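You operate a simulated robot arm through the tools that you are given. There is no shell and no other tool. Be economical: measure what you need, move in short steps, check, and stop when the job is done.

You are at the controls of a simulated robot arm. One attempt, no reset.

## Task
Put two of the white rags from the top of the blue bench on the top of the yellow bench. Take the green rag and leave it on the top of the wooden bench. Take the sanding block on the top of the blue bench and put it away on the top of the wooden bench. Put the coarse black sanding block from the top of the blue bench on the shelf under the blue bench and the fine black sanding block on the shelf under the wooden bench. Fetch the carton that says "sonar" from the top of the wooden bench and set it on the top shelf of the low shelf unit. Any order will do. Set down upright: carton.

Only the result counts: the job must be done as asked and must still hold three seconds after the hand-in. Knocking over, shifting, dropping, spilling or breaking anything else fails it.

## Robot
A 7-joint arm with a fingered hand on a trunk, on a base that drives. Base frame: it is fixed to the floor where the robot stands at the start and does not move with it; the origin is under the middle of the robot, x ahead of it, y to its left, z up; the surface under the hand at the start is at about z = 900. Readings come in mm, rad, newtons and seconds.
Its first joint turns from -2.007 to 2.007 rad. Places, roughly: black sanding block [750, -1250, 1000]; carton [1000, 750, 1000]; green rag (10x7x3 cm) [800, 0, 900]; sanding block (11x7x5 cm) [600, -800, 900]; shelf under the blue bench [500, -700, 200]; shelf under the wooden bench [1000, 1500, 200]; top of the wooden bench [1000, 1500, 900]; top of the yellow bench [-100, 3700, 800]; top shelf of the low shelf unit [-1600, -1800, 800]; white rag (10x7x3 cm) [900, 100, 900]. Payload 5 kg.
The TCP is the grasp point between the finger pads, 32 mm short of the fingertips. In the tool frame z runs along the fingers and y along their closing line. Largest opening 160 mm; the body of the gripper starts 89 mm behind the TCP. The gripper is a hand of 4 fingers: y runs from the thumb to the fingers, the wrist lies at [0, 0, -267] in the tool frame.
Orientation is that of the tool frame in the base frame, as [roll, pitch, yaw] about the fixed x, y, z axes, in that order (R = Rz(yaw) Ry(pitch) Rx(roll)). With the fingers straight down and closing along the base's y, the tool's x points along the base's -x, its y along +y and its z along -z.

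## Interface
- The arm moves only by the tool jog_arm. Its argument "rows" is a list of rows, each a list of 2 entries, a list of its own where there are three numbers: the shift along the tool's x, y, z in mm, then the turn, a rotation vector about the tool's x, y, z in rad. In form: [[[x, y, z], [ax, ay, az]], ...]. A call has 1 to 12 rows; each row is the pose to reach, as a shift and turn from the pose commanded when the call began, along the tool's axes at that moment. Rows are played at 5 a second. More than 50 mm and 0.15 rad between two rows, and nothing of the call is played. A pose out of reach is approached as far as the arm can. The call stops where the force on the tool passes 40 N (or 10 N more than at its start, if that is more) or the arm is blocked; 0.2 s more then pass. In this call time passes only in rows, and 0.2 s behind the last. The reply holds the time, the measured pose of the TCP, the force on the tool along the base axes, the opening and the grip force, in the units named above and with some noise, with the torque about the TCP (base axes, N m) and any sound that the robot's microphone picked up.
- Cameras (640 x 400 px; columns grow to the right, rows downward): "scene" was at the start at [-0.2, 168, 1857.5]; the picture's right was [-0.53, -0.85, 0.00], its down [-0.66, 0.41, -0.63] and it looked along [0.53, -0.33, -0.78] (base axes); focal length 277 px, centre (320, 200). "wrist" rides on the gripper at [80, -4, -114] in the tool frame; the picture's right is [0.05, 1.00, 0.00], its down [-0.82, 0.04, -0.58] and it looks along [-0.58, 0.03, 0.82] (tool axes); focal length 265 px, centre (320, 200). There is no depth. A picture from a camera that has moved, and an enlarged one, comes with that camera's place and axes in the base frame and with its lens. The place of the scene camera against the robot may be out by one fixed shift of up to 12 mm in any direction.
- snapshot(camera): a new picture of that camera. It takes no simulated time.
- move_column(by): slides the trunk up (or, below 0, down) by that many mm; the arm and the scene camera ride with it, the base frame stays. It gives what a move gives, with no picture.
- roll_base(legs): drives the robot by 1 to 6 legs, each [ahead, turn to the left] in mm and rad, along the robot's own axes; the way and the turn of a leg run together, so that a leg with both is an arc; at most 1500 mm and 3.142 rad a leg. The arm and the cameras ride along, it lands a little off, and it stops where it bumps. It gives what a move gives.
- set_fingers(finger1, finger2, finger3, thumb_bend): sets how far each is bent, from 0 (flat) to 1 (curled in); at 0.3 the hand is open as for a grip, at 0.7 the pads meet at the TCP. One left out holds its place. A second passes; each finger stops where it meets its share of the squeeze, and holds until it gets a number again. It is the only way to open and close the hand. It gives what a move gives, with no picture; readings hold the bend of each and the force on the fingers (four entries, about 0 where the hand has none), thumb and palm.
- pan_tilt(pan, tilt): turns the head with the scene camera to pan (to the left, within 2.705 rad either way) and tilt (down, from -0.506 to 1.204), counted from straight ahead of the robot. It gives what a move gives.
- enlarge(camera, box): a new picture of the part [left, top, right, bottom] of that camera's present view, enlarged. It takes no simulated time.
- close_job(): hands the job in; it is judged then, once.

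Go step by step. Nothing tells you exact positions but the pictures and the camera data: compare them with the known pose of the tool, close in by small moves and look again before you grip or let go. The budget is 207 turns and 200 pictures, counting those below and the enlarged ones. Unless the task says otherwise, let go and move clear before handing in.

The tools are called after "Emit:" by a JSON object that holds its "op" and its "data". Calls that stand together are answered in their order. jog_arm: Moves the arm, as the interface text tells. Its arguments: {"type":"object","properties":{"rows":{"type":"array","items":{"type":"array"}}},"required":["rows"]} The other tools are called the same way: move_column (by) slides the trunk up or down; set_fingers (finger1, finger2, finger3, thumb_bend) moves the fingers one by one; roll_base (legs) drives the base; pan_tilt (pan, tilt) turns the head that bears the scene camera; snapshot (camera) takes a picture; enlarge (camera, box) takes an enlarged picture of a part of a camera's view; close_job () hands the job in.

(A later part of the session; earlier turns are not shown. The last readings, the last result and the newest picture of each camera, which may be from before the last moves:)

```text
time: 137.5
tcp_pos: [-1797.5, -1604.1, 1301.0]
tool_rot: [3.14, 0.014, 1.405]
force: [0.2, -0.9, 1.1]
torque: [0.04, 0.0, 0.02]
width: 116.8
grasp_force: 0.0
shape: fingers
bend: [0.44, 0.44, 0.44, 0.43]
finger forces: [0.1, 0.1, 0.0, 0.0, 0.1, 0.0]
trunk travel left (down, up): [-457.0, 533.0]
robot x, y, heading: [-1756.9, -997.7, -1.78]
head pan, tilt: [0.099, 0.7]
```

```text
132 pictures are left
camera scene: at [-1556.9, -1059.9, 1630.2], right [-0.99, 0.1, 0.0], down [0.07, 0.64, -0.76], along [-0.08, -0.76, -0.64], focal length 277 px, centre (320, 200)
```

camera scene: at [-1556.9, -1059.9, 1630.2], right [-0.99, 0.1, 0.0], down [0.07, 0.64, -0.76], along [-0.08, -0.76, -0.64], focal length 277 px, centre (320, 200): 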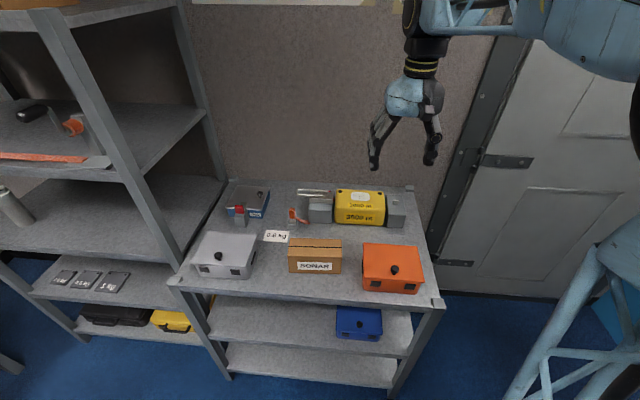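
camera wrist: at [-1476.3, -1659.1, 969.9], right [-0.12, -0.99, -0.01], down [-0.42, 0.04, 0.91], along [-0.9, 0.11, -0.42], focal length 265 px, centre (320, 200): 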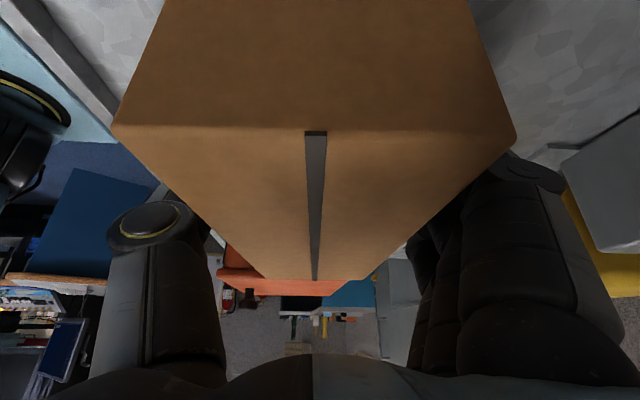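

Now back to the blue bench's right part, to the black blocks.

Emit:
{"op": "roll_base", "data": {"legs": [[0, 1.638], [1480, 0], [30, -0.06]]}}

Emit:
{"op": "pan_tilt", "data": {"pan": 0.0, "tilt": 0.75}}

Emit:
{"op": "snapshot", "data": {"camera": "scene"}}

Emit:
{"op": "snapshot", "data": {"camera": "wrist"}}

```text
time: 149.5
tcp_pos: [354.2, -1207.2, 1299.8]
tool_rot: [3.141, 0.014, 3.004]
force: [0.0, 0.3, 0.3]
torque: [0.02, 0.03, 0.02]
width: 116.8
grasp_force: 0.2
shape: fingers
bend: [0.44, 0.44, 0.44, 0.43]
finger forces: [0.0, 0.1, 0.0, 0.1, 0.0, 0.1]
trunk travel left (down, up): [-457.0, 533.0]
robot x, y, heading: [-250.0, -1185.1, -0.174]
head pan, tilt: [0.099, 0.7]
```

```text
time: 150.1
tcp_pos: [353.1, -1207.4, 1301.3]
tool_rot: [3.14, 0.014, 3.002]
force: [-0.3, 0.2, 0.0]
torque: [-0.02, 0.0, -0.02]
width: 116.4
grasp_force: 0.0
shape: fingers
bend: [0.44, 0.44, 0.44, 0.43]
finger forces: [0.0, 0.1, 0.0, 0.1, 0.0, 0.0]
trunk travel left (down, up): [-457.0, 533.0]
robot x, y, heading: [-253.5, -1177.2, -0.177]
head pan, tilt: [0.0, 0.75]
```

```text
131 pictures are left
camera scene: at [-198.8, -978.7, 1626.0], right [-0.18, -0.98, 0.0], down [-0.67, 0.12, -0.73], along [0.72, -0.13, -0.68], focal length 277 px, centre (320, 200)
```

scene: 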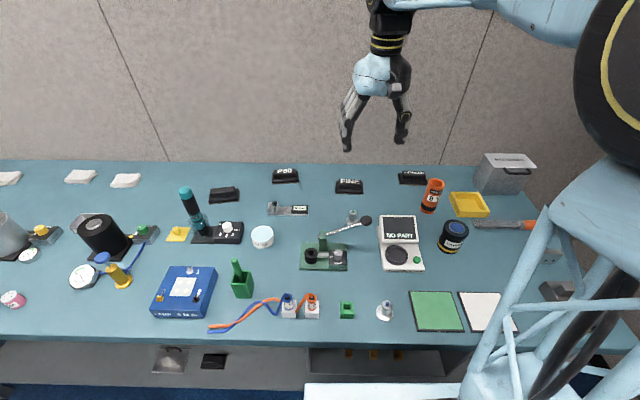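

```text
130 pictures are left
camera wrist: at [271.7, -1199.4, 1413.2], right [0.09, 1.0, 0.0], down [0.81, -0.07, 0.59], along [0.59, -0.05, -0.81], focal length 265 px, centre (320, 200)
```

wrist: 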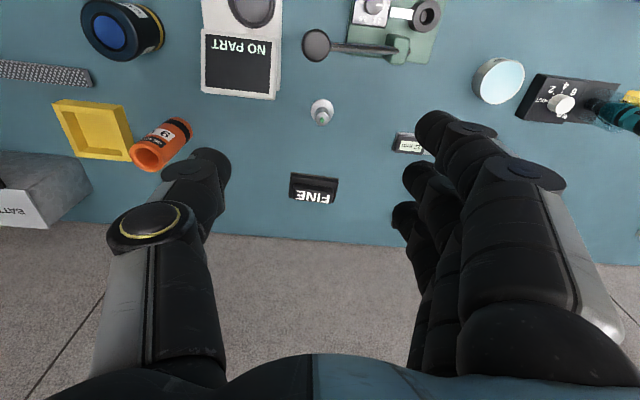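

Good overview. Zooming on blocks and on the shelf below.

Emit:
{"op": "enlarge", "data": {"camera": "scene", "box": [200, 150, 440, 220]}}

Emit:
{"op": "enlarge", "data": {"camera": "scene", "box": [0, 310, 480, 400]}}

Emit:
{"op": "pan_tilt", "data": {"pan": 0.3, "tilt": 1.2}}

Emit:
{"op": "snapshot", "data": {"camera": "scene"}}

```text
2.67 times, centred on (320, 185) of scene
camera zoom: at [-198.8, -978.7, 1626.0], right [-0.18, -0.98, 0.0], down [-0.67, 0.12, -0.73], along [0.72, -0.13, -0.68], focal length 740 px, centre (320, 240)
```

zoom: 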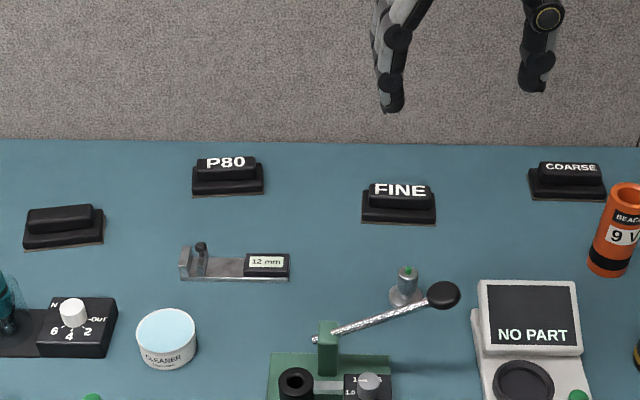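

```text
1.33 times, centred on (240, 355) of scene
camera zoom: at [-198.8, -978.7, 1626.0], right [-0.18, -0.98, 0.0], down [-0.67, 0.12, -0.73], along [0.72, -0.13, -0.68], focal length 370 px, centre (427, -7)
```

zoom: 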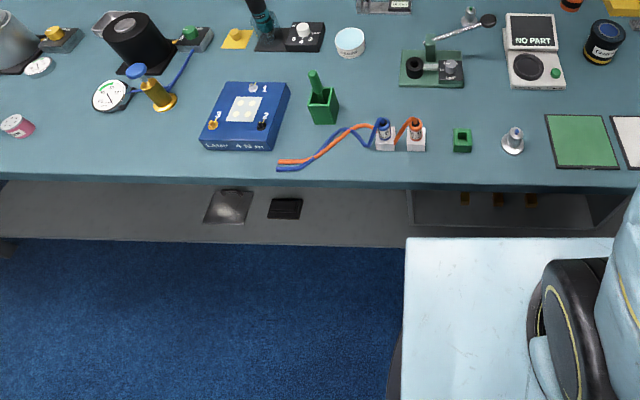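

```text
time: 151.0
tcp_pos: [354.6, -1207.2, 1301.2]
tool_rot: [3.14, 0.014, 3.001]
force: [0.4, 0.5, -1.1]
torque: [0.01, 0.01, -0.03]
width: 116.7
grasp_force: 0.2
shape: fingers
bend: [0.44, 0.44, 0.44, 0.43]
finger forces: [0.0, 0.0, 0.0, 0.0, 0.0, 0.1]
trunk travel left (down, up): [-457.0, 533.0]
robot x, y, heading: [-253.5, -1183.4, -0.177]
head pan, tilt: [0.3, 1.201]
```

```text
127 pictures are left
camera scene: at [-224.9, -957.2, 1594.3], right [0.12, -0.99, 0.0], down [-0.92, -0.11, -0.36], along [0.36, 0.04, -0.93], focal length 277 px, centre (320, 200)
```

scene: 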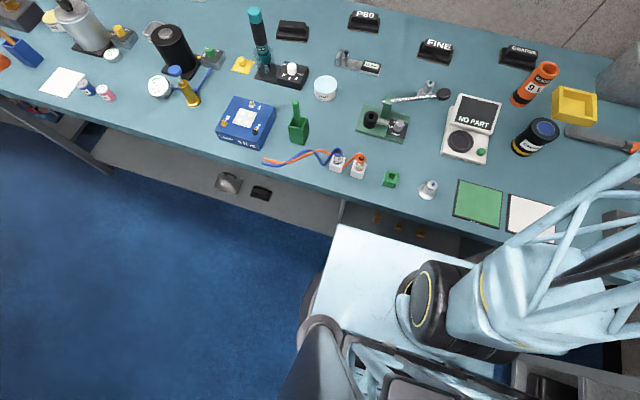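

All four blocks are clear: plain, P80, FINE, COARSE. The plain one is "the sanding block". I go over COARSE at about (596,-1503).

Emit:
{"op": "set_fingers", "data": {"finger1": 0.3, "finger2": 0.3, "finger3": 0.3, "thumb_bend": 0.3}}

Emit:
{"op": "jog_arm", "data": {"rows": [[[-31, -29, 16], [0, 0, 0.01]], [[-62, -58, 33], [0, 0, 0.02]], [[-94, -86, 50], [0, 0, 0.03]], [[-125, -115, 67], [0, 0, 0.04]], [[-156, -144, 83], [0, 0, 0.05]], [[-187, -173, 100], [0, 0, 0.06]], [[-218, -202, 117], [0, 0, 0.06]], [[-250, -230, 134], [0, 0, 0.06]], [[-281, -259, 150], [0, 0, 0.06]]]}}

Emit:
{"op": "snapshot", "data": {"camera": "wrist"}}

```text
time: 152.0
tcp_pos: [353.7, -1207.0, 1299.9]
tool_rot: [3.138, 0.012, 3.002]
force: [-0.4, 0.4, -0.9]
torque: [0.0, -0.01, 0.01]
width: 170.1
grasp_force: 0.1
shape: fingers
bend: [0.3, 0.3, 0.3, 0.3]
finger forces: [0.0, 0.0, 0.0, 0.1, 0.1, 0.0]
trunk travel left (down, up): [-457.0, 533.0]
robot x, y, heading: [-253.4, -1178.1, -0.185]
head pan, tilt: [0.3, 1.201]
```

```text
time: 154.0
tcp_pos: [600.6, -1504.2, 1154.9]
tool_rot: [3.139, 0.015, 2.941]
force: [-0.7, -0.8, 0.4]
torque: [0.0, -0.02, 0.0]
width: 170.1
grasp_force: 0.1
shape: fingers
bend: [0.3, 0.3, 0.3, 0.3]
finger forces: [0.0, 0.1, 0.1, 0.1, 0.0, 0.0]
trunk travel left (down, up): [-457.0, 533.0]
robot x, y, heading: [-256.2, -1181.2, -0.178]
head pan, tilt: [0.3, 1.201]
```

```text
126 pictures are left
camera wrist: at [518.7, -1490.2, 1266.7], right [0.15, 0.99, 0.0], down [0.8, -0.12, 0.59], along [0.58, -0.09, -0.81], focal length 265 px, centre (320, 200)
```

wrist: 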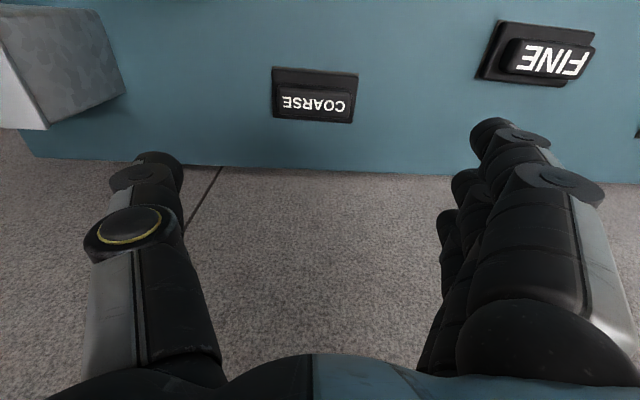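

COARSE is centred below within 5 mm. Descending onto it.

Emit:
{"op": "jog_arm", "data": {"rows": [[[-1, -4, 45], [0, 0, 0.03]], [[-2, -4, 90], [0, 0, 0.03]], [[-2, -4, 135], [0, 0, 0.03]], [[-2, -4, 180], [0, 0, 0.03]], [[-2, -4, 198], [0, 0, 0.03]]]}}

Emit:
{"op": "snapshot", "data": {"camera": "wrist"}}

```text
time: 155.2
tcp_pos: [603.1, -1506.8, 957.4]
tool_rot: [3.138, 0.015, 2.91]
force: [0.8, -0.5, -1.0]
torque: [-0.01, 0.0, 0.02]
width: 170.3
grasp_force: 0.0
shape: fingers
bend: [0.3, 0.3, 0.3, 0.3]
finger forces: [0.1, 0.0, 0.0, 0.0, 0.0, 0.1]
trunk travel left (down, up): [-457.0, 533.0]
robot x, y, heading: [-253.7, -1178.5, -0.177]
head pan, tilt: [0.3, 1.201]
```

```text
125 pictures are left
camera wrist: at [522.6, -1492.0, 1069.9], right [0.18, 0.98, 0.0], down [0.8, -0.15, 0.59], along [0.58, -0.1, -0.81], focal length 265 px, centre (320, 200)
```

wrist: 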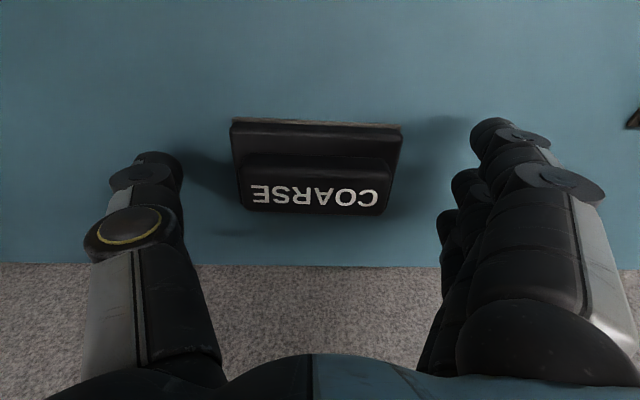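

Aligned. Lower 13 mm and close.

Emit:
{"op": "jog_arm", "data": {"rows": [[[0, 0, 13], [0, 0, 0]]]}}

Emit:
{"op": "set_fingers", "data": {"finger1": 0.7, "finger2": 0.7, "finger3": 0.7, "thumb_bend": 0.7}}

Emit:
{"op": "jog_arm", "data": {"rows": [[[0, 0, -30], [0, 0, 0]], [[0, 0, -75], [0, 0, 0]], [[0, 0, -120], [0, 0, 0]], [[0, 0, -165], [0, 0, 0]], [[0, 0, -210], [0, 0, 0]], [[0, 0, -255], [0, 0, 0]]]}}

Emit:
{"op": "snapshot", "data": {"camera": "wrist"}}

```text
time: 155.6
tcp_pos: [604.2, -1507.0, 943.2]
tool_rot: [3.138, 0.015, 2.911]
force: [0.0, 0.2, -0.3]
torque: [-0.01, -0.01, -0.01]
width: 170.4
grasp_force: 0.0
shape: fingers
bend: [0.3, 0.3, 0.3, 0.3]
finger forces: [0.1, 0.0, 0.0, 0.1, 0.0, 0.0]
trunk travel left (down, up): [-457.0, 533.0]
robot x, y, heading: [-252.6, -1182.2, -0.177]
head pan, tilt: [0.3, 1.201]
```

```text
time: 156.6
tcp_pos: [603.0, -1507.5, 944.8]
tool_rot: [3.138, 0.015, 2.913]
force: [0.4, -0.4, 3.3]
torque: [-0.23, 0.07, 0.03]
width: 75.4
grasp_force: 21.5
shape: fingers
bend: [0.66, 0.45, 0.45, 0.48]
finger forces: [5.6, 8.0, 8.1, 0.1, 21.2, 0.1]
trunk travel left (down, up): [-457.0, 533.0]
robot x, y, heading: [-255.6, -1179.3, -0.173]
head pan, tilt: [0.3, 1.201]
```

```text
time: 158.0
tcp_pos: [598.9, -1507.0, 1198.5]
tool_rot: [3.138, 0.013, 2.912]
force: [1.0, 0.5, -2.3]
torque: [0.01, 0.02, -0.02]
width: 75.1
grasp_force: 20.2
shape: fingers
bend: [0.66, 0.45, 0.45, 0.48]
finger forces: [5.0, 8.0, 8.0, 0.0, 20.0, 0.1]
trunk travel left (down, up): [-457.0, 533.0]
robot x, y, heading: [-251.8, -1180.0, -0.186]
head pan, tilt: [0.3, 1.201]
```

```text
124 pictures are left
camera wrist: at [518.0, -1491.5, 1312.1], right [0.18, 0.98, 0.0], down [0.8, -0.15, 0.59], along [0.58, -0.1, -0.81], focal length 265 px, centre (320, 200)
```

wrist: 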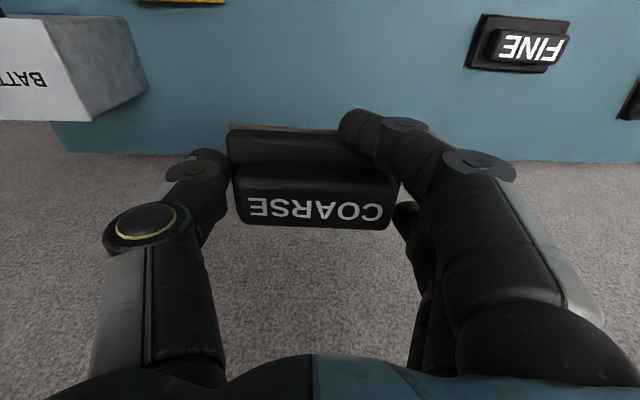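

COARSE is held. I fold the arm in, then drive to the free stretch of under-bench shelf (left of the drawers).

Emit:
{"op": "jog_arm", "data": {"rows": [[[42, 9, 0], [0, 0, 0]], [[84, 18, 0], [0, 0, 0]], [[126, 27, 0], [0, 0, 0]], [[168, 36, 0], [0, 0, 0]], [[211, 45, 0], [0, 0, 0]], [[253, 54, 0], [0, 0, 0]], [[295, 63, 0], [0, 0, 0]], [[337, 72, 0], [0, 0, 0]], [[379, 81, 0], [0, 0, 0]]]}}

Emit:
{"op": "roll_base", "data": {"legs": [[-430, 0], [0, 1.56], [478, 0], [0, -1.58]]}}

Emit:
{"op": "pan_tilt", "data": {"pan": 0.0, "tilt": 0.9}}

Emit:
{"op": "snapshot", "data": {"camera": "scene"}}

```text
time: 160.0
tcp_pos: [250.4, -1341.4, 1193.8]
tool_rot: [3.138, 0.013, 2.911]
force: [0.2, -0.2, -2.3]
torque: [-0.02, 0.02, -0.01]
width: 69.3
grasp_force: 18.5
shape: fingers
bend: [0.69, 0.44, 0.44, 0.49]
finger forces: [2.1, 8.7, 8.7, 0.1, 18.7, 0.0]
trunk travel left (down, up): [-457.0, 533.0]
robot x, y, heading: [-254.0, -1182.1, -0.172]
head pan, tilt: [0.3, 1.201]
```

```text
time: 173.2
tcp_pos: [-90.8, -796.8, 1193.1]
tool_rot: [3.138, 0.014, 2.901]
force: [-0.2, 0.8, -2.0]
torque: [-0.01, -0.01, 0.0]
width: 66.7
grasp_force: 17.8
shape: fingers
bend: [0.7, 0.44, 0.44, 0.49]
finger forces: [0.1, 9.1, 9.0, 0.0, 18.0, 0.0]
trunk travel left (down, up): [-457.0, 533.0]
robot x, y, heading: [-595.3, -630.1, -0.189]
head pan, tilt: [0.3, 1.201]
```

```text
time: 174.0
tcp_pos: [-89.6, -797.6, 1194.3]
tool_rot: [3.137, 0.014, 2.9]
force: [0.0, -0.5, -2.1]
torque: [0.0, 0.02, -0.02]
width: 66.9
grasp_force: 18.6
shape: fingers
bend: [0.7, 0.44, 0.44, 0.49]
finger forces: [0.0, 9.1, 9.1, 0.0, 18.0, 0.1]
trunk travel left (down, up): [-457.0, 533.0]
robot x, y, heading: [-592.1, -628.5, -0.191]
head pan, tilt: [0.0, 0.901]
```

```text
123 pictures are left
camera scene: at [-543.4, -427.4, 1614.0], right [-0.19, -0.98, 0.0], down [-0.77, 0.15, -0.62], along [0.61, -0.12, -0.78], focal length 277 px, centre (320, 200)
```

scene: 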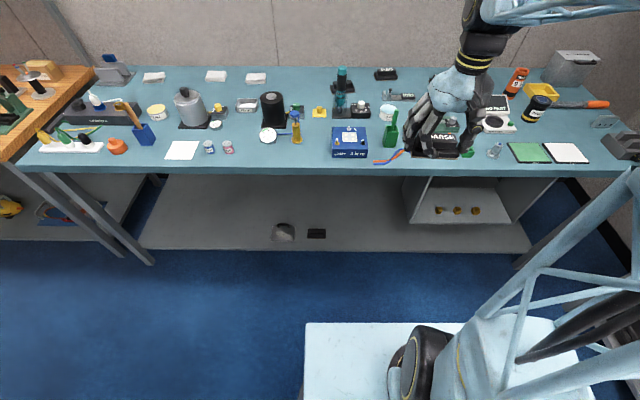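

The free stretch of shelf is right between the black item and the open box. Check the block in hand.

Emit:
{"op": "snapshot", "data": {"camera": "wrist"}}

Emit:
{"op": "enlarge", "data": {"camera": "scene", "box": [240, 170, 540, 280]}}

```text
122 pictures are left
camera wrist: at [-171.8, -781.0, 1306.5], right [0.19, 0.98, 0.0], down [0.79, -0.15, 0.59], along [0.58, -0.11, -0.81], focal length 265 px, centre (320, 200)
```

wrist: 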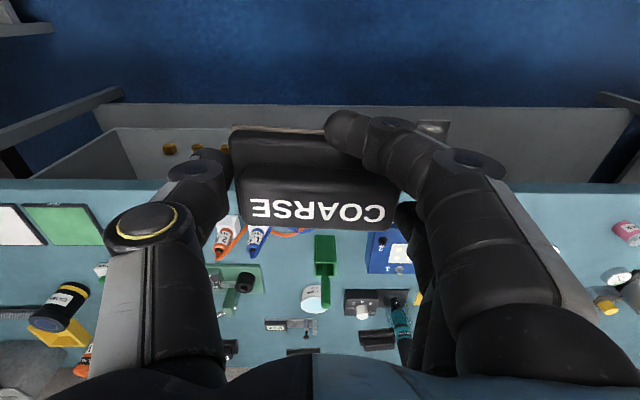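

```text
2.13 times, centred on (390, 225) of scene
camera zoom: at [-543.4, -427.4, 1614.0], right [-0.19, -0.98, 0.0], down [-0.77, 0.15, -0.62], along [0.61, -0.12, -0.78], focal length 592 px, centre (171, 147)
```

zoom: 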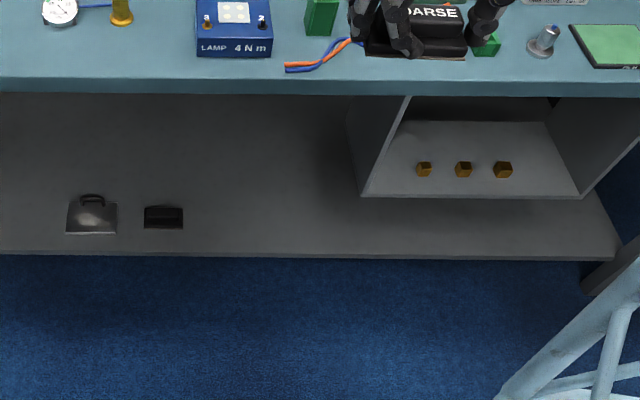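

I lower the trunk fully in front of the bench, then the arm.

Emit:
{"op": "move_column", "data": {"by": -400}}

Emit:
{"op": "move_column", "data": {"by": -57}}

Emit:
{"op": "jog_arm", "data": {"rows": [[[-5, 0, 45], [0, 0, 0]], [[-10, 0, 90], [0, 0, 0]], [[-15, 0, 135], [0, 0, 0]], [[-20, 0, 180], [0, 0, 0]], [[-25, 0, 225], [0, 0, 0]], [[-30, 0, 270], [0, 0, 0]], [[-35, 0, 315], [0, 0, 0]], [[-40, 0, 355], [0, 0, 0]]]}}

Emit:
{"op": "snapshot", "data": {"camera": "scene"}}

Emit:
{"op": "snapshot", "data": {"camera": "wrist"}}

```text
time: 177.8
tcp_pos: [-89.8, -797.5, 795.7]
tool_rot: [3.138, 0.013, 2.901]
force: [0.4, 0.0, -2.4]
torque: [0.02, 0.0, -0.02]
width: 66.7
grasp_force: 18.3
shape: fingers
bend: [0.7, 0.44, 0.44, 0.49]
finger forces: [0.0, 9.1, 9.1, 0.0, 17.9, 0.0]
trunk travel left (down, up): [-57.0, 933.0]
robot x, y, heading: [-593.1, -629.7, -0.185]
head pan, tilt: [0.0, 0.901]
```

```text
time: 178.8
tcp_pos: [-90.3, -797.4, 736.8]
tool_rot: [3.137, 0.014, 2.901]
force: [-0.5, 0.3, -1.0]
torque: [-0.04, 0.04, -0.01]
width: 66.7
grasp_force: 18.3
shape: fingers
bend: [0.7, 0.44, 0.44, 0.49]
finger forces: [0.1, 9.0, 9.1, 0.0, 18.0, 0.0]
trunk travel left (down, up): [0.0, 990.0]
robot x, y, heading: [-592.8, -629.9, -0.194]
head pan, tilt: [0.0, 0.901]
```

```text
time: 180.6
tcp_pos: [-45.7, -810.8, 383.9]
tool_rot: [3.139, 0.014, 2.9]
force: [0.0, -0.1, -1.3]
torque: [0.0, 0.04, -0.03]
width: 66.3
grasp_force: 18.3
shape: fingers
bend: [0.7, 0.44, 0.44, 0.49]
finger forces: [0.1, 9.1, 9.0, 0.0, 17.9, 0.0]
trunk travel left (down, up): [0.0, 990.0]
robot x, y, heading: [-592.9, -630.8, -0.185]
head pan, tilt: [0.0, 0.901]
```

```text
120 pictures are left
camera scene: at [-543.9, -427.2, 1157.1], right [-0.19, -0.98, 0.0], down [-0.77, 0.15, -0.62], along [0.61, -0.12, -0.78], focal length 277 px, centre (320, 200)
```

scene: 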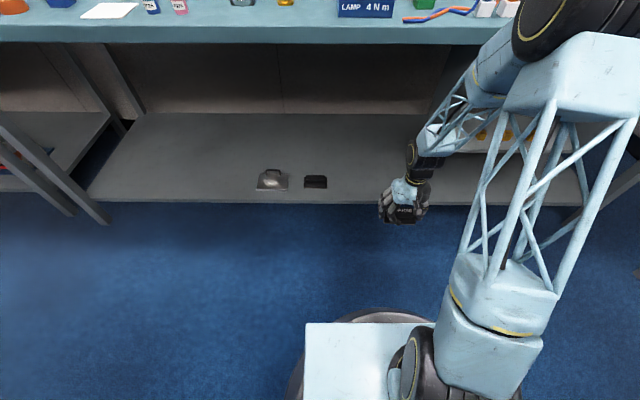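

```text
119 pictures are left
camera wrist: at [-127.2, -793.2, 496.9], right [0.19, 0.98, 0.0], down [0.79, -0.15, 0.59], along [0.58, -0.11, -0.81], focal length 265 px, centre (320, 200)
```

wrist: 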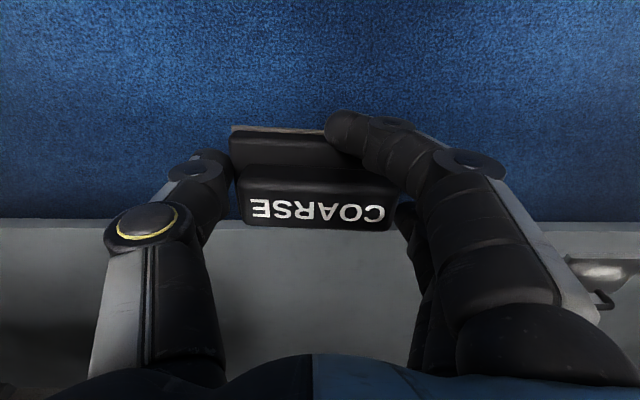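

Good: the hand is low in front of the shelf. I extend forward under the bench, checking half-way.

Emit:
{"op": "jog_arm", "data": {"rows": [[[-40, 2, 14], [0, 0, 0]], [[-80, 3, 28], [0, 0, 0]], [[-120, 5, 42], [0, 0, 0]], [[-160, 7, 56], [0, 0, 0]]]}}

Emit:
{"op": "snapshot", "data": {"camera": "scene"}}

Emit:
{"op": "snapshot", "data": {"camera": "wrist"}}

```text
time: 181.6
tcp_pos: [109.8, -838.7, 330.0]
tool_rot: [3.138, 0.013, 2.9]
force: [0.4, 0.7, -0.2]
torque: [0.0, -0.01, 0.01]
width: 66.5
grasp_force: 18.6
shape: fingers
bend: [0.7, 0.44, 0.44, 0.49]
finger forces: [0.0, 9.1, 9.1, 0.0, 18.0, 0.0]
trunk travel left (down, up): [0.0, 990.0]
robot x, y, heading: [-596.0, -628.5, -0.195]
head pan, tilt: [0.0, 0.901]
```

```text
118 pictures are left
camera scene: at [-543.7, -427.4, 1157.1], right [-0.19, -0.98, 0.0], down [-0.77, 0.15, -0.62], along [0.61, -0.12, -0.78], focal length 277 px, centre (320, 200)
```

scene: 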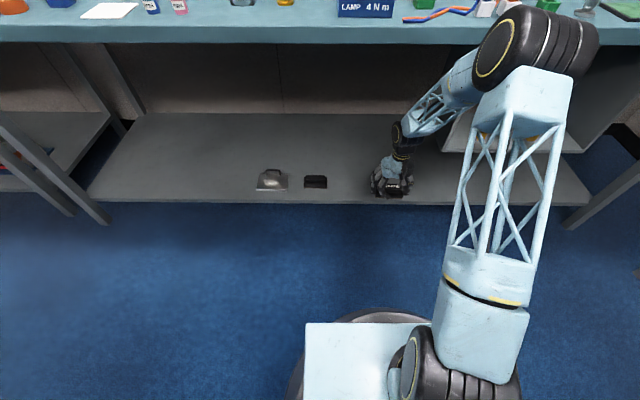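

```text
117 pictures are left
camera wrist: at [28.5, -821.5, 442.6], right [0.19, 0.98, 0.0], down [0.79, -0.15, 0.59], along [0.58, -0.11, -0.81], focal length 265 px, centre (320, 200)
```

wrist: 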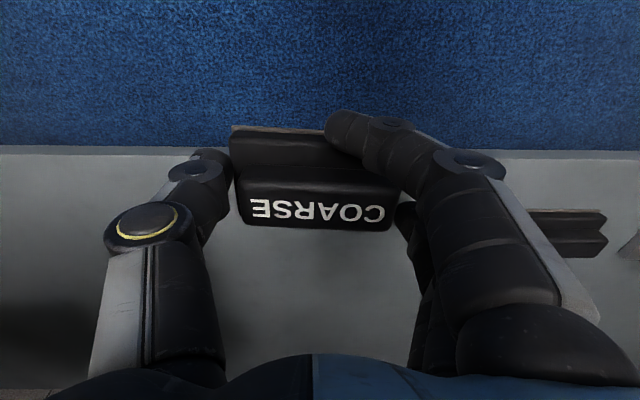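

The elbow would get close to the bench edge, so I back the base 70 mm and extend the arm more instead.

Emit:
{"op": "roll_base", "data": {"legs": [[-70, 0]]}}

Emit:
{"op": "jog_arm", "data": {"rows": [[[-42, 2, 5], [0, 0, 0]], [[-84, 4, 10], [0, 0, 0]], [[-126, 6, 15], [0, 0, 0]], [[-168, 7, 20], [0, 0, 0]]]}}

Emit:
{"op": "snapshot", "data": {"camera": "scene"}}

Emit:
{"op": "snapshot", "data": {"camera": "wrist"}}

```text
time: 182.6
tcp_pos: [40.3, -824.8, 330.5]
tool_rot: [3.138, 0.015, 2.9]
force: [1.6, -0.4, -1.6]
torque: [0.03, 0.01, 0.02]
width: 66.5
grasp_force: 18.2
shape: fingers
bend: [0.7, 0.44, 0.44, 0.49]
finger forces: [0.0, 9.0, 9.1, 0.0, 18.0, 0.0]
trunk travel left (down, up): [0.0, 990.0]
robot x, y, heading: [-659.8, -619.5, -0.188]
head pan, tilt: [0.0, 0.901]
```

```text
time: 183.6
tcp_pos: [205.8, -856.2, 311.4]
tool_rot: [3.139, 0.015, 2.897]
force: [0.2, -0.7, -0.5]
torque: [0.0, 0.02, 0.02]
width: 66.6
grasp_force: 18.4
shape: fingers
bend: [0.7, 0.44, 0.44, 0.49]
finger forces: [0.1, 9.0, 9.0, 0.1, 18.0, 0.0]
trunk travel left (down, up): [0.0, 990.0]
robot x, y, heading: [-666.8, -619.7, -0.186]
head pan, tilt: [0.0, 0.901]
```

```text
116 pictures are left
camera scene: at [-612.6, -414.3, 1157.1], right [-0.19, -0.98, 0.0], down [-0.77, 0.15, -0.62], along [0.61, -0.12, -0.78], focal length 277 px, centre (320, 200)
```

scene: 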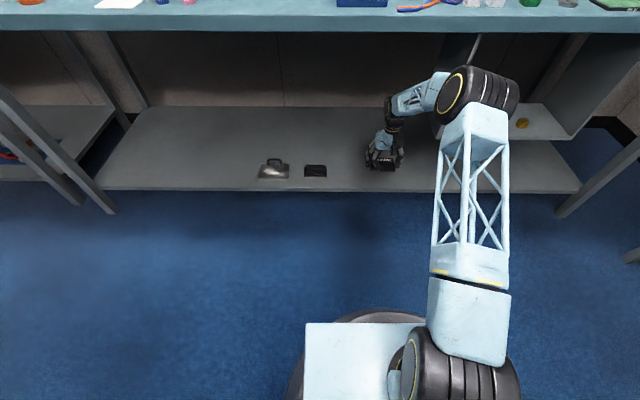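

```text
115 pictures are left
camera wrist: at [124.7, -841.4, 424.2], right [0.19, 0.98, 0.0], down [0.79, -0.15, 0.59], along [0.58, -0.11, -0.81], focal length 265 px, centre (320, 200)
```

wrist: 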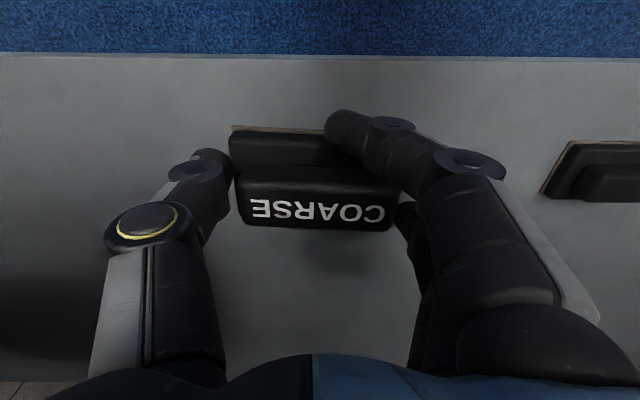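

The block is over the shelf. Lowering to contact.

Emit:
{"op": "jog_arm", "data": {"rows": [[[0, 0, 25], [0, 0, 0]], [[0, 0, 45], [0, 0, 0]], [[0, 0, 52], [0, 0, 0]], [[0, 0, 57], [0, 0, 0]], [[0, 0, 61], [0, 0, 0]], [[0, 0, 65], [0, 0, 0]], [[0, 0, 69], [0, 0, 0]], [[0, 0, 73], [0, 0, 0]], [[0, 0, 77], [0, 0, 0]]]}}

Emit:
{"op": "snapshot", "data": {"camera": "wrist"}}

```text
time: 185.6
tcp_pos: [207.3, -859.7, 236.1]
tool_rot: [3.139, 0.014, 2.899]
force: [-0.5, -0.3, -1.6]
torque: [0.02, -0.01, 0.03]
width: 66.6
grasp_force: 18.0
shape: fingers
bend: [0.7, 0.44, 0.44, 0.49]
finger forces: [0.1, 9.2, 9.0, 0.0, 18.0, 0.1]
trunk travel left (down, up): [0.0, 990.0]
robot x, y, heading: [-662.9, -617.2, -0.192]
head pan, tilt: [0.0, 0.901]
```

```text
114 pictures are left
camera wrist: at [125.1, -842.8, 348.0], right [0.19, 0.98, 0.0], down [0.79, -0.15, 0.59], along [0.58, -0.11, -0.81], focal length 265 px, centre (320, 200)
```

wrist: 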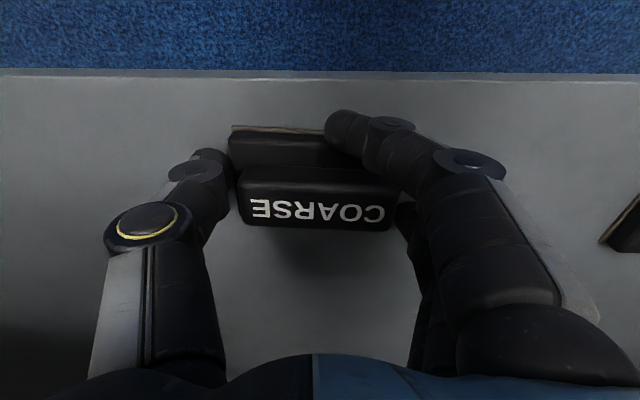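

Still above. I move 20 mm further in and continue down slowly.

Emit:
{"op": "jog_arm", "data": {"rows": [[[-20, 1, 0], [0, 0, 0]], [[-20, 1, 4], [0, 0, 0]], [[-20, 1, 8], [0, 0, 0]], [[-20, 1, 12], [0, 0, 0]], [[-20, 1, 16], [0, 0, 0]], [[-20, 1, 20], [0, 0, 0]], [[-20, 1, 24], [0, 0, 0]], [[-20, 1, 28], [0, 0, 0]], [[-20, 1, 32], [0, 0, 0]]]}}

Emit:
{"op": "snapshot", "data": {"camera": "wrist"}}

```text
time: 187.1
tcp_pos: [228.2, -863.4, 224.1]
tool_rot: [3.139, 0.018, 2.899]
force: [-15.3, 4.1, 27.2]
torque: [0.08, 0.26, 0.05]
width: 66.2
grasp_force: 20.2
shape: fingers
bend: [0.7, 0.44, 0.44, 0.5]
finger forces: [3.2, 9.1, 9.0, 0.0, 18.8, 0.0]
trunk travel left (down, up): [0.0, 990.0]
robot x, y, heading: [-660.7, -615.3, -0.188]
head pan, tilt: [0.0, 0.901]
stopped in row 7: the force on the tool passed its limit at 44 N (the readings are from after the stop); the commanded pose is now the measured one
```

```text
113 pictures are left
camera wrist: at [145.3, -847.8, 335.4], right [0.19, 0.98, 0.0], down [0.79, -0.15, 0.59], along [0.58, -0.11, -0.81], focal length 265 px, centre (320, 200)
```

wrist: 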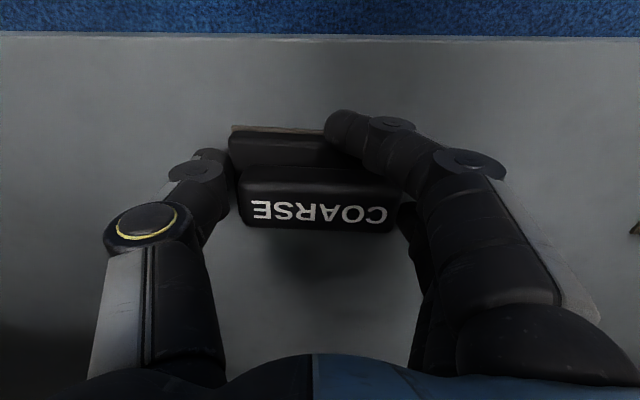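

Contact (shelf ≈ z 180). Release, lift a bit and look.

Emit:
{"op": "set_fingers", "data": {"finger1": 0.3, "finger2": 0.3, "finger3": 0.3, "thumb_bend": 0.3}}

Emit:
{"op": "jog_arm", "data": {"rows": [[[0, 0, -25], [0, 0, 0]], [[0, 0, -60], [0, 0, 0]], [[0, 0, -90], [0, 0, 0]]]}}

Emit:
{"op": "snapshot", "data": {"camera": "wrist"}}

```text
time: 188.1
tcp_pos: [227.1, -865.8, 219.6]
tool_rot: [3.137, 0.016, 2.899]
force: [0.0, -0.1, -0.1]
torque: [-0.03, -0.03, 0.01]
width: 170.1
grasp_force: 0.1
shape: fingers
bend: [0.3, 0.3, 0.3, 0.3]
finger forces: [0.0, 0.0, 0.1, 0.0, 0.0, 0.1]
trunk travel left (down, up): [0.0, 990.0]
robot x, y, heading: [-658.2, -614.9, -0.194]
head pan, tilt: [0.0, 0.901]
```

```text
time: 188.8
tcp_pos: [227.1, -863.2, 309.4]
tool_rot: [3.137, 0.014, 2.9]
force: [0.4, 0.0, -1.0]
torque: [-0.02, -0.01, 0.02]
width: 170.1
grasp_force: 0.1
shape: fingers
bend: [0.3, 0.3, 0.3, 0.3]
finger forces: [0.1, 0.0, 0.1, 0.0, 0.1, 0.0]
trunk travel left (down, up): [0.0, 990.0]
robot x, y, heading: [-658.9, -614.0, -0.184]
head pan, tilt: [0.0, 0.901]
```

```text
112 pictures are left
camera wrist: at [145.2, -847.6, 421.7], right [0.19, 0.98, 0.0], down [0.79, -0.15, 0.59], along [0.58, -0.11, -0.81], focal length 265 px, centre (320, 200)
```

wrist: 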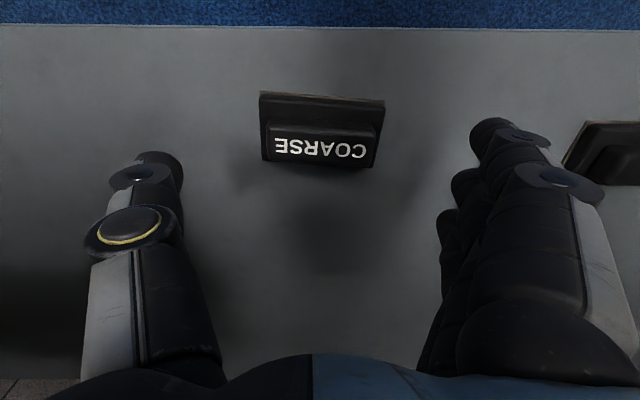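

COARSE lies flat on the lower shelf. I retract the arm and raise the trunk.

Emit:
{"op": "jog_arm", "data": {"rows": [[[40, -2, -5], [0, 0, 0]], [[80, -3, -10], [0, 0, 0]], [[120, -5, -15], [0, 0, 0]], [[160, -7, -20], [0, 0, 0]], [[200, -8, -30], [0, 0, 0]], [[240, -10, -40], [0, 0, 0]], [[280, -12, -50], [0, 0, 0]], [[320, -13, -60], [0, 0, 0]]]}}

Emit:
{"op": "move_column", "data": {"by": 400}}

Emit:
{"op": "move_column", "data": {"by": 300}}

Emit:
{"op": "snapshot", "data": {"camera": "scene"}}

```text
time: 190.7
tcp_pos: [-88.7, -800.6, 365.4]
tool_rot: [3.136, 0.016, 2.899]
force: [0.2, 0.0, -0.7]
torque: [-0.04, 0.01, 0.02]
width: 170.0
grasp_force: 0.1
shape: fingers
bend: [0.3, 0.3, 0.3, 0.3]
finger forces: [0.1, 0.1, 0.1, 0.0, 0.1, 0.0]
trunk travel left (down, up): [0.0, 990.0]
robot x, y, heading: [-662.0, -617.3, -0.189]
head pan, tilt: [0.0, 0.901]
```

```text
time: 194.5
tcp_pos: [-88.2, -800.3, 766.9]
tool_rot: [3.138, 0.014, 2.9]
force: [-0.8, 0.0, 0.2]
torque: [0.0, -0.04, -0.03]
width: 170.1
grasp_force: 0.1
shape: fingers
bend: [0.3, 0.3, 0.3, 0.3]
finger forces: [0.1, 0.0, 0.1, 0.0, 0.1, 0.0]
trunk travel left (down, up): [-400.0, 590.0]
robot x, y, heading: [-664.7, -613.6, -0.186]
head pan, tilt: [0.0, 0.901]
```

```text
time: 197.5
tcp_pos: [-88.5, -800.3, 1065.7]
tool_rot: [3.138, 0.015, 2.899]
force: [0.5, -0.8, -0.1]
torque: [-0.04, -0.01, -0.01]
width: 170.1
grasp_force: 0.1
shape: fingers
bend: [0.3, 0.3, 0.3, 0.3]
finger forces: [0.0, 0.0, 0.0, 0.0, 0.1, 0.0]
trunk travel left (down, up): [-700.0, 290.0]
robot x, y, heading: [-658.7, -615.7, -0.19]
head pan, tilt: [0.0, 0.901]
```

```text
111 pictures are left
camera scene: at [-612.5, -414.3, 1857.0], right [-0.19, -0.98, 0.0], down [-0.77, 0.15, -0.62], along [0.61, -0.12, -0.78], focal length 277 px, centre (320, 200)
```

scene: 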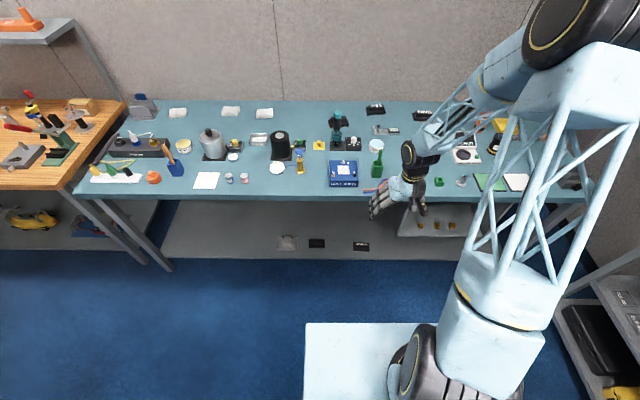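

COARSE done. Raise the trunk and drive to FINE.

Emit:
{"op": "move_column", "data": {"by": 150}}

Emit:
{"op": "roll_base", "data": {"legs": [[0, -0.533], [575, 0], [0, 0.522]]}}

Emit:
{"op": "snapshot", "data": {"camera": "wrist"}}

```text
time: 199.2
tcp_pos: [-88.0, -800.2, 1215.5]
tool_rot: [3.138, 0.016, 2.9]
force: [-0.5, -0.3, 1.2]
torque: [0.04, -0.02, -0.01]
width: 170.3
grasp_force: 0.1
shape: fingers
bend: [0.3, 0.3, 0.3, 0.3]
finger forces: [0.1, 0.0, 0.1, 0.0, 0.0, 0.1]
trunk travel left (down, up): [-850.0, 140.0]
robot x, y, heading: [-661.9, -618.0, -0.19]
head pan, tilt: [0.0, 0.901]
```

```text
time: 205.6
tcp_pos: [328.9, -1195.5, 1215.8]
tool_rot: [3.14, 0.015, 2.873]
force: [0.2, 0.6, 0.5]
torque: [-0.02, -0.01, -0.03]
width: 170.0
grasp_force: 0.1
shape: fingers
bend: [0.3, 0.3, 0.3, 0.3]
finger forces: [0.1, 0.0, 0.0, 0.0, 0.0, 0.0]
trunk travel left (down, up): [-850.0, 140.0]
robot x, y, heading: [-240.1, -1001.2, -0.214]
head pan, tilt: [0.0, 0.901]
```

```text
110 pictures are left
camera wrist: at [247.5, -1177.6, 1328.5], right [0.22, 0.98, 0.0], down [0.79, -0.18, 0.59], along [0.58, -0.13, -0.81], focal length 265 px, centre (320, 200)
```

wrist: 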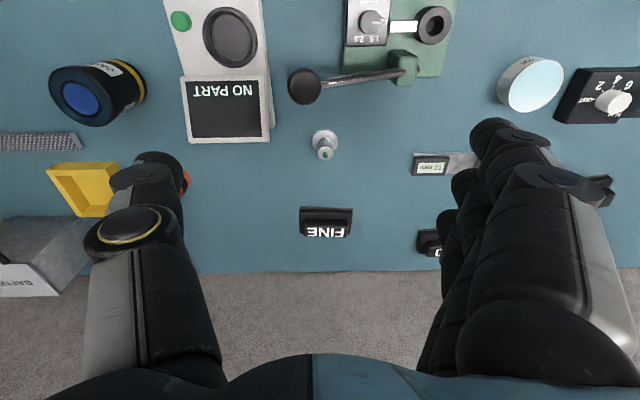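

Emit:
{"op": "jog_arm", "data": {"rows": [[[-38, 4, 12], [0, 0, 0]], [[-77, 7, 25], [0, 0, 0]], [[-115, 11, 37], [0, 0, 0]], [[-154, 14, 49], [0, 0, 0]], [[-192, 18, 61], [0, 0, 0]], [[-230, 21, 74], [0, 0, 0]], [[-267, 25, 86], [0, 0, 0]]]}}

Emit:
{"op": "snapshot", "data": {"camera": "wrist"}}

```text
time: 207.2
tcp_pos: [594.9, -1245.7, 1134.2]
tool_rot: [3.138, 0.016, 2.872]
force: [0.7, -1.0, 0.0]
torque: [0.01, 0.02, 0.01]
width: 170.2
grasp_force: 0.0
shape: fingers
bend: [0.3, 0.3, 0.3, 0.3]
finger forces: [0.1, 0.1, 0.0, 0.1, 0.0, 0.0]
trunk travel left (down, up): [-850.0, 140.0]
robot x, y, heading: [-239.8, -997.4, -0.218]
head pan, tilt: [0.0, 0.901]
```

```text
109 pictures are left
camera wrist: at [514.7, -1226.2, 1246.0], right [0.22, 0.98, 0.0], down [0.79, -0.18, 0.59], along [0.58, -0.13, -0.81], focal length 265 px, centre (320, 200)
```

wrist: 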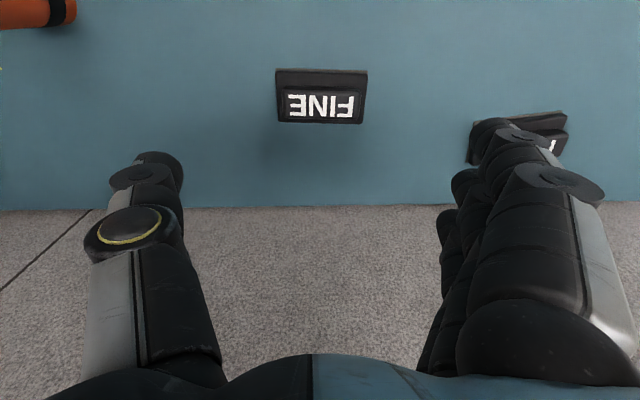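

FINE is under the hand and aligned. Descend, biased slightly toward me so all three fingers catch it.

Emit:
{"op": "jog_arm", "data": {"rows": [[[1, 3, 45], [0, 0, 0.02]], [[2, 3, 90], [0, 0, 0.02]], [[4, 3, 135], [0, 0, 0.02]], [[5, 3, 178], [0, 0, 0.02]]]}}

Emit:
{"op": "snapshot", "data": {"camera": "wrist"}}

```text
time: 208.2
tcp_pos: [593.7, -1243.3, 955.8]
tool_rot: [3.136, 0.02, 2.851]
force: [1.0, -1.2, 0.2]
torque: [0.03, 0.03, -0.01]
width: 170.0
grasp_force: 0.0
shape: fingers
bend: [0.3, 0.3, 0.3, 0.3]
finger forces: [0.1, 0.1, 0.1, 0.1, 0.0, 0.1]
trunk travel left (down, up): [-850.0, 140.0]
robot x, y, heading: [-242.2, -997.8, -0.218]
head pan, tilt: [0.0, 0.901]
```

```text
108 pictures are left
camera wrist: at [512.9, -1222.7, 1067.7], right [0.24, 0.97, 0.0], down [0.78, -0.19, 0.59], along [0.57, -0.14, -0.81], focal length 265 px, centre (320, 200)
```

wrist: 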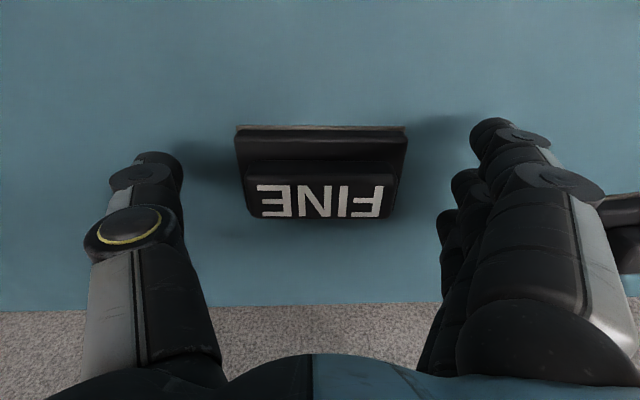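

Emit:
{"op": "jog_arm", "data": {"rows": [[[10, 0, 4], [0, 0, 0]], [[11, 0, 12], [0, 0, 0]]]}}

Emit:
{"op": "set_fingers", "data": {"finger1": 0.7, "finger2": 0.7, "finger3": 0.7, "thumb_bend": 0.7}}

Emit:
{"op": "jog_arm", "data": {"rows": [[[0, 0, -30], [0, 0, 0]], [[0, 0, -75], [0, 0, 0]], [[0, 0, -120], [0, 0, 0]], [[0, 0, -165], [0, 0, 0]], [[0, 0, -210], [0, 0, 0]], [[0, 0, -255], [0, 0, 0]]]}}

Emit:
{"op": "snapshot", "data": {"camera": "wrist"}}

```text
time: 208.8
tcp_pos: [583.5, -1237.5, 944.4]
tool_rot: [3.139, 0.016, 2.852]
force: [-0.7, 0.0, 1.1]
torque: [-0.01, 0.0, 0.05]
width: 170.2
grasp_force: 0.1
shape: fingers
bend: [0.3, 0.3, 0.3, 0.3]
finger forces: [0.1, 0.0, 0.0, 0.0, 0.0, 0.0]
trunk travel left (down, up): [-850.0, 140.0]
robot x, y, heading: [-237.3, -993.1, -0.213]
head pan, tilt: [0.0, 0.901]
```

```text
time: 209.8
tcp_pos: [583.1, -1238.6, 945.3]
tool_rot: [3.14, 0.018, 2.853]
force: [-0.7, -3.9, 2.8]
torque: [-0.25, 0.08, 0.01]
width: 66.3
grasp_force: 18.0
shape: fingers
bend: [0.7, 0.44, 0.43, 0.49]
finger forces: [0.0, 8.2, 8.2, 0.1, 20.2, 0.0]
trunk travel left (down, up): [-850.0, 140.0]
robot x, y, heading: [-239.4, -997.4, -0.219]
head pan, tilt: [0.0, 0.901]
```

```text
time: 211.2
tcp_pos: [577.2, -1236.5, 1199.1]
tool_rot: [3.138, 0.014, 2.852]
force: [-0.5, 0.2, -1.8]
torque: [-0.04, -0.03, 0.0]
width: 65.7
grasp_force: 18.0
shape: fingers
bend: [0.7, 0.43, 0.43, 0.5]
finger forces: [0.1, 9.1, 9.0, 0.1, 18.0, 0.0]
trunk travel left (down, up): [-850.0, 140.0]
robot x, y, heading: [-242.8, -998.3, -0.221]
head pan, tilt: [0.0, 0.901]
```

```text
107 pictures are left
camera wrist: at [496.4, -1216.5, 1311.6], right [0.24, 0.97, 0.0], down [0.78, -0.19, 0.59], along [0.57, -0.14, -0.81], focal length 265 px, centre (320, 200)
```

wrist: 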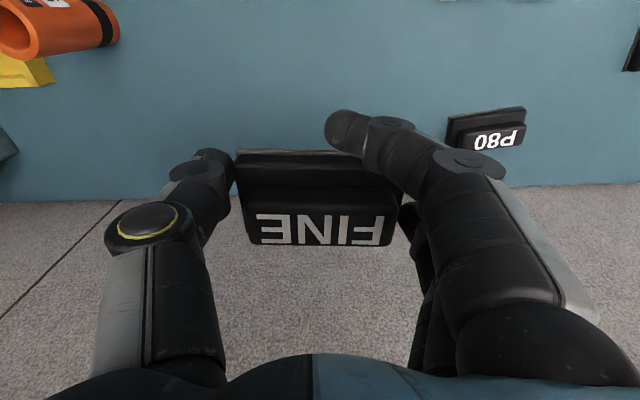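

FINE is held by two fingers and the thumb, steady. I fold the arm and drive to the wooden bench, then look for free space on its lower shelf.

Emit:
{"op": "jog_arm", "data": {"rows": [[[43, -3, 0], [0, 0, 0]], [[86, -6, 0], [0, 0, 0]], [[129, -9, 0], [0, 0, 0]], [[171, -12, 0], [0, 0, 0]], [[214, -15, 0], [0, 0, 0]], [[257, -18, 0], [0, 0, 0]], [[299, -21, 0], [0, 0, 0]]]}}

Emit:
{"op": "roll_base", "data": {"legs": [[-265, 0], [0, 1.59], [1140, 0], [1140, 0], [0, -1.571], [-130, 0]]}}

Emit:
{"op": "pan_tilt", "data": {"pan": 0.0, "tilt": 0.9}}

Emit:
{"op": "snapshot", "data": {"camera": "scene"}}

```text
time: 212.8
tcp_pos: [283.6, -1168.7, 1195.6]
tool_rot: [3.138, 0.016, 2.851]
force: [-0.8, 0.3, -1.6]
torque: [-0.01, 0.01, -0.02]
width: 65.6
grasp_force: 18.0
shape: fingers
bend: [0.7, 0.43, 0.43, 0.5]
finger forces: [0.1, 8.9, 9.0, 0.0, 18.0, 0.0]
trunk travel left (down, up): [-850.0, 140.0]
robot x, y, heading: [-242.9, -998.8, -0.212]
head pan, tilt: [0.0, 0.901]
```

```text
time: 234.5
tcp_pos: [294.7, 1144.8, 1196.5]
tool_rot: [3.138, 0.017, 2.859]
force: [-0.5, 0.0, -2.2]
torque: [-0.01, -0.02, 0.02]
width: 65.4
grasp_force: 18.5
shape: fingers
bend: [0.7, 0.43, 0.43, 0.5]
finger forces: [0.1, 8.9, 9.0, 0.0, 17.8, 0.0]
trunk travel left (down, up): [-850.0, 140.0]
robot x, y, heading: [-235.4, 1315.6, -0.212]
head pan, tilt: [0.0, 0.901]
```

```text
time: 235.1
tcp_pos: [296.5, 1143.7, 1195.7]
tool_rot: [3.137, 0.017, 2.857]
force: [1.0, -0.1, -1.9]
torque: [0.0, 0.06, -0.02]
width: 65.5
grasp_force: 17.8
shape: fingers
bend: [0.7, 0.43, 0.43, 0.5]
finger forces: [0.1, 8.9, 9.0, 0.0, 18.0, 0.0]
trunk travel left (down, up): [-850.0, 140.0]
robot x, y, heading: [-225.7, 1314.4, -0.212]
head pan, tilt: [0.0, 0.901]
```

```text
106 pictures are left
camera scene: at [-176.7, 1515.0, 2007.1], right [-0.21, -0.98, 0.0], down [-0.77, 0.16, -0.62], along [0.61, -0.13, -0.78], focal length 277 px, centre (320, 200)
```

scene: 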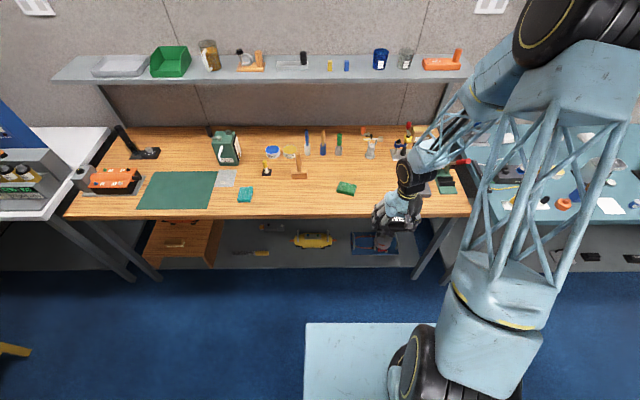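

Emit:
{"op": "enlarge", "data": {"camera": "scene", "box": [120, 190, 450, 290]}}

Emit:
{"op": "snapshot", "data": {"camera": "wrist"}}

```text
1.94 times, centred on (285, 240) of scene
camera zoom: at [-176.7, 1515.0, 2007.1], right [-0.21, -0.98, 0.0], down [-0.77, 0.16, -0.62], along [0.61, -0.13, -0.78], focal length 538 px, centre (388, 122)
```

zoom: 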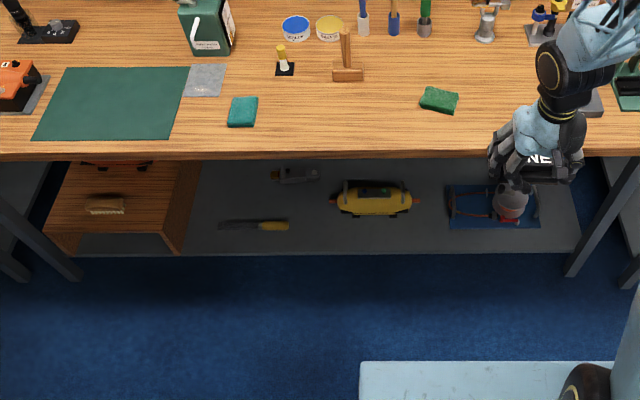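

```text
104 pictures are left
camera wrist: at [215.1, 1163.8, 1307.5], right [0.23, 0.97, 0.0], down [0.79, -0.19, 0.59], along [0.57, -0.13, -0.81], focal length 265 px, centre (320, 200)
```

wrist: 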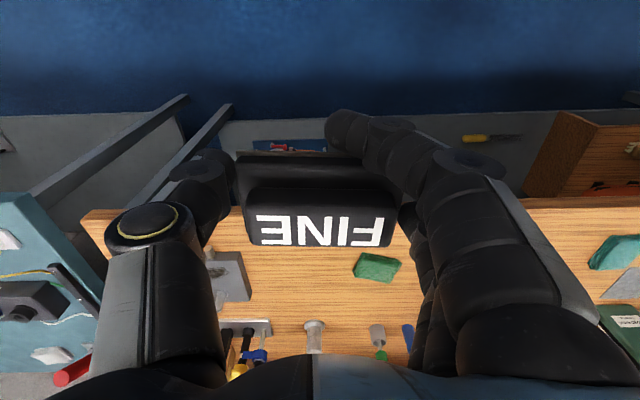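

Free strip at the front of the shelf, before the yellow vehicle and right of the knife, near l≈1650. I shift the base sideways and lower down.

Emit:
{"op": "roll_base", "data": {"legs": [[0, 1.536], [464, 0], [0, -1.524]]}}

Emit:
{"op": "move_column", "data": {"by": -400}}

Emit:
{"op": "move_column", "data": {"by": -400}}

Emit:
{"op": "snapshot", "data": {"camera": "scene"}}

```text
time: 245.7
tcp_pos: [415.6, 1591.9, 1195.2]
tool_rot: [3.138, 0.016, 2.857]
force: [0.6, -0.5, -1.1]
torque: [0.03, 0.02, 0.01]
width: 65.5
grasp_force: 17.6
shape: fingers
bend: [0.7, 0.43, 0.43, 0.5]
finger forces: [0.1, 9.1, 8.9, 0.1, 17.9, 0.0]
trunk travel left (down, up): [-850.0, 140.0]
robot x, y, heading: [-107.3, 1761.3, -0.213]
head pan, tilt: [0.0, 0.901]
```

```text
time: 249.5
tcp_pos: [416.6, 1593.3, 795.3]
tool_rot: [3.137, 0.016, 2.857]
force: [0.4, 0.5, -1.7]
torque: [0.03, 0.07, -0.03]
width: 65.5
grasp_force: 18.0
shape: fingers
bend: [0.7, 0.43, 0.43, 0.5]
finger forces: [0.0, 8.9, 8.9, 0.0, 18.0, 0.0]
trunk travel left (down, up): [-450.0, 540.0]
robot x, y, heading: [-111.6, 1762.2, -0.213]
head pan, tilt: [0.0, 0.901]
```

```text
time: 253.3
tcp_pos: [416.0, 1593.6, 394.7]
tool_rot: [3.138, 0.016, 2.857]
force: [0.5, -0.2, -1.6]
torque: [0.01, 0.02, -0.01]
width: 65.6
grasp_force: 18.3
shape: fingers
bend: [0.7, 0.43, 0.43, 0.5]
finger forces: [0.0, 9.0, 9.0, 0.1, 17.9, 0.1]
trunk travel left (down, up): [-50.0, 940.0]
robot x, y, heading: [-107.9, 1763.5, -0.211]
head pan, tilt: [0.0, 0.901]
```

```text
103 pictures are left
camera scene: at [-56.1, 1965.0, 1207.1], right [-0.21, -0.98, 0.0], down [-0.77, 0.17, -0.62], along [0.61, -0.13, -0.78], focal length 277 px, centre (320, 200)
```

scene: 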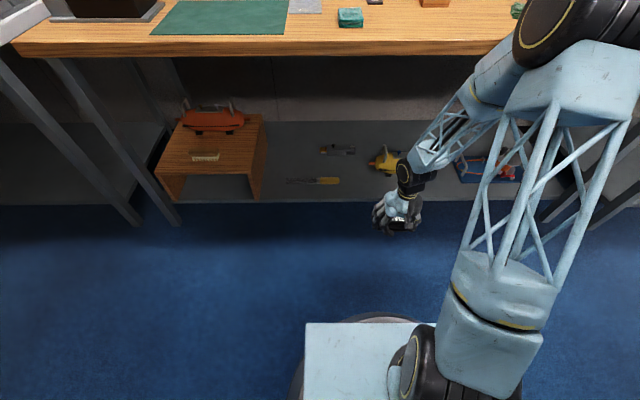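

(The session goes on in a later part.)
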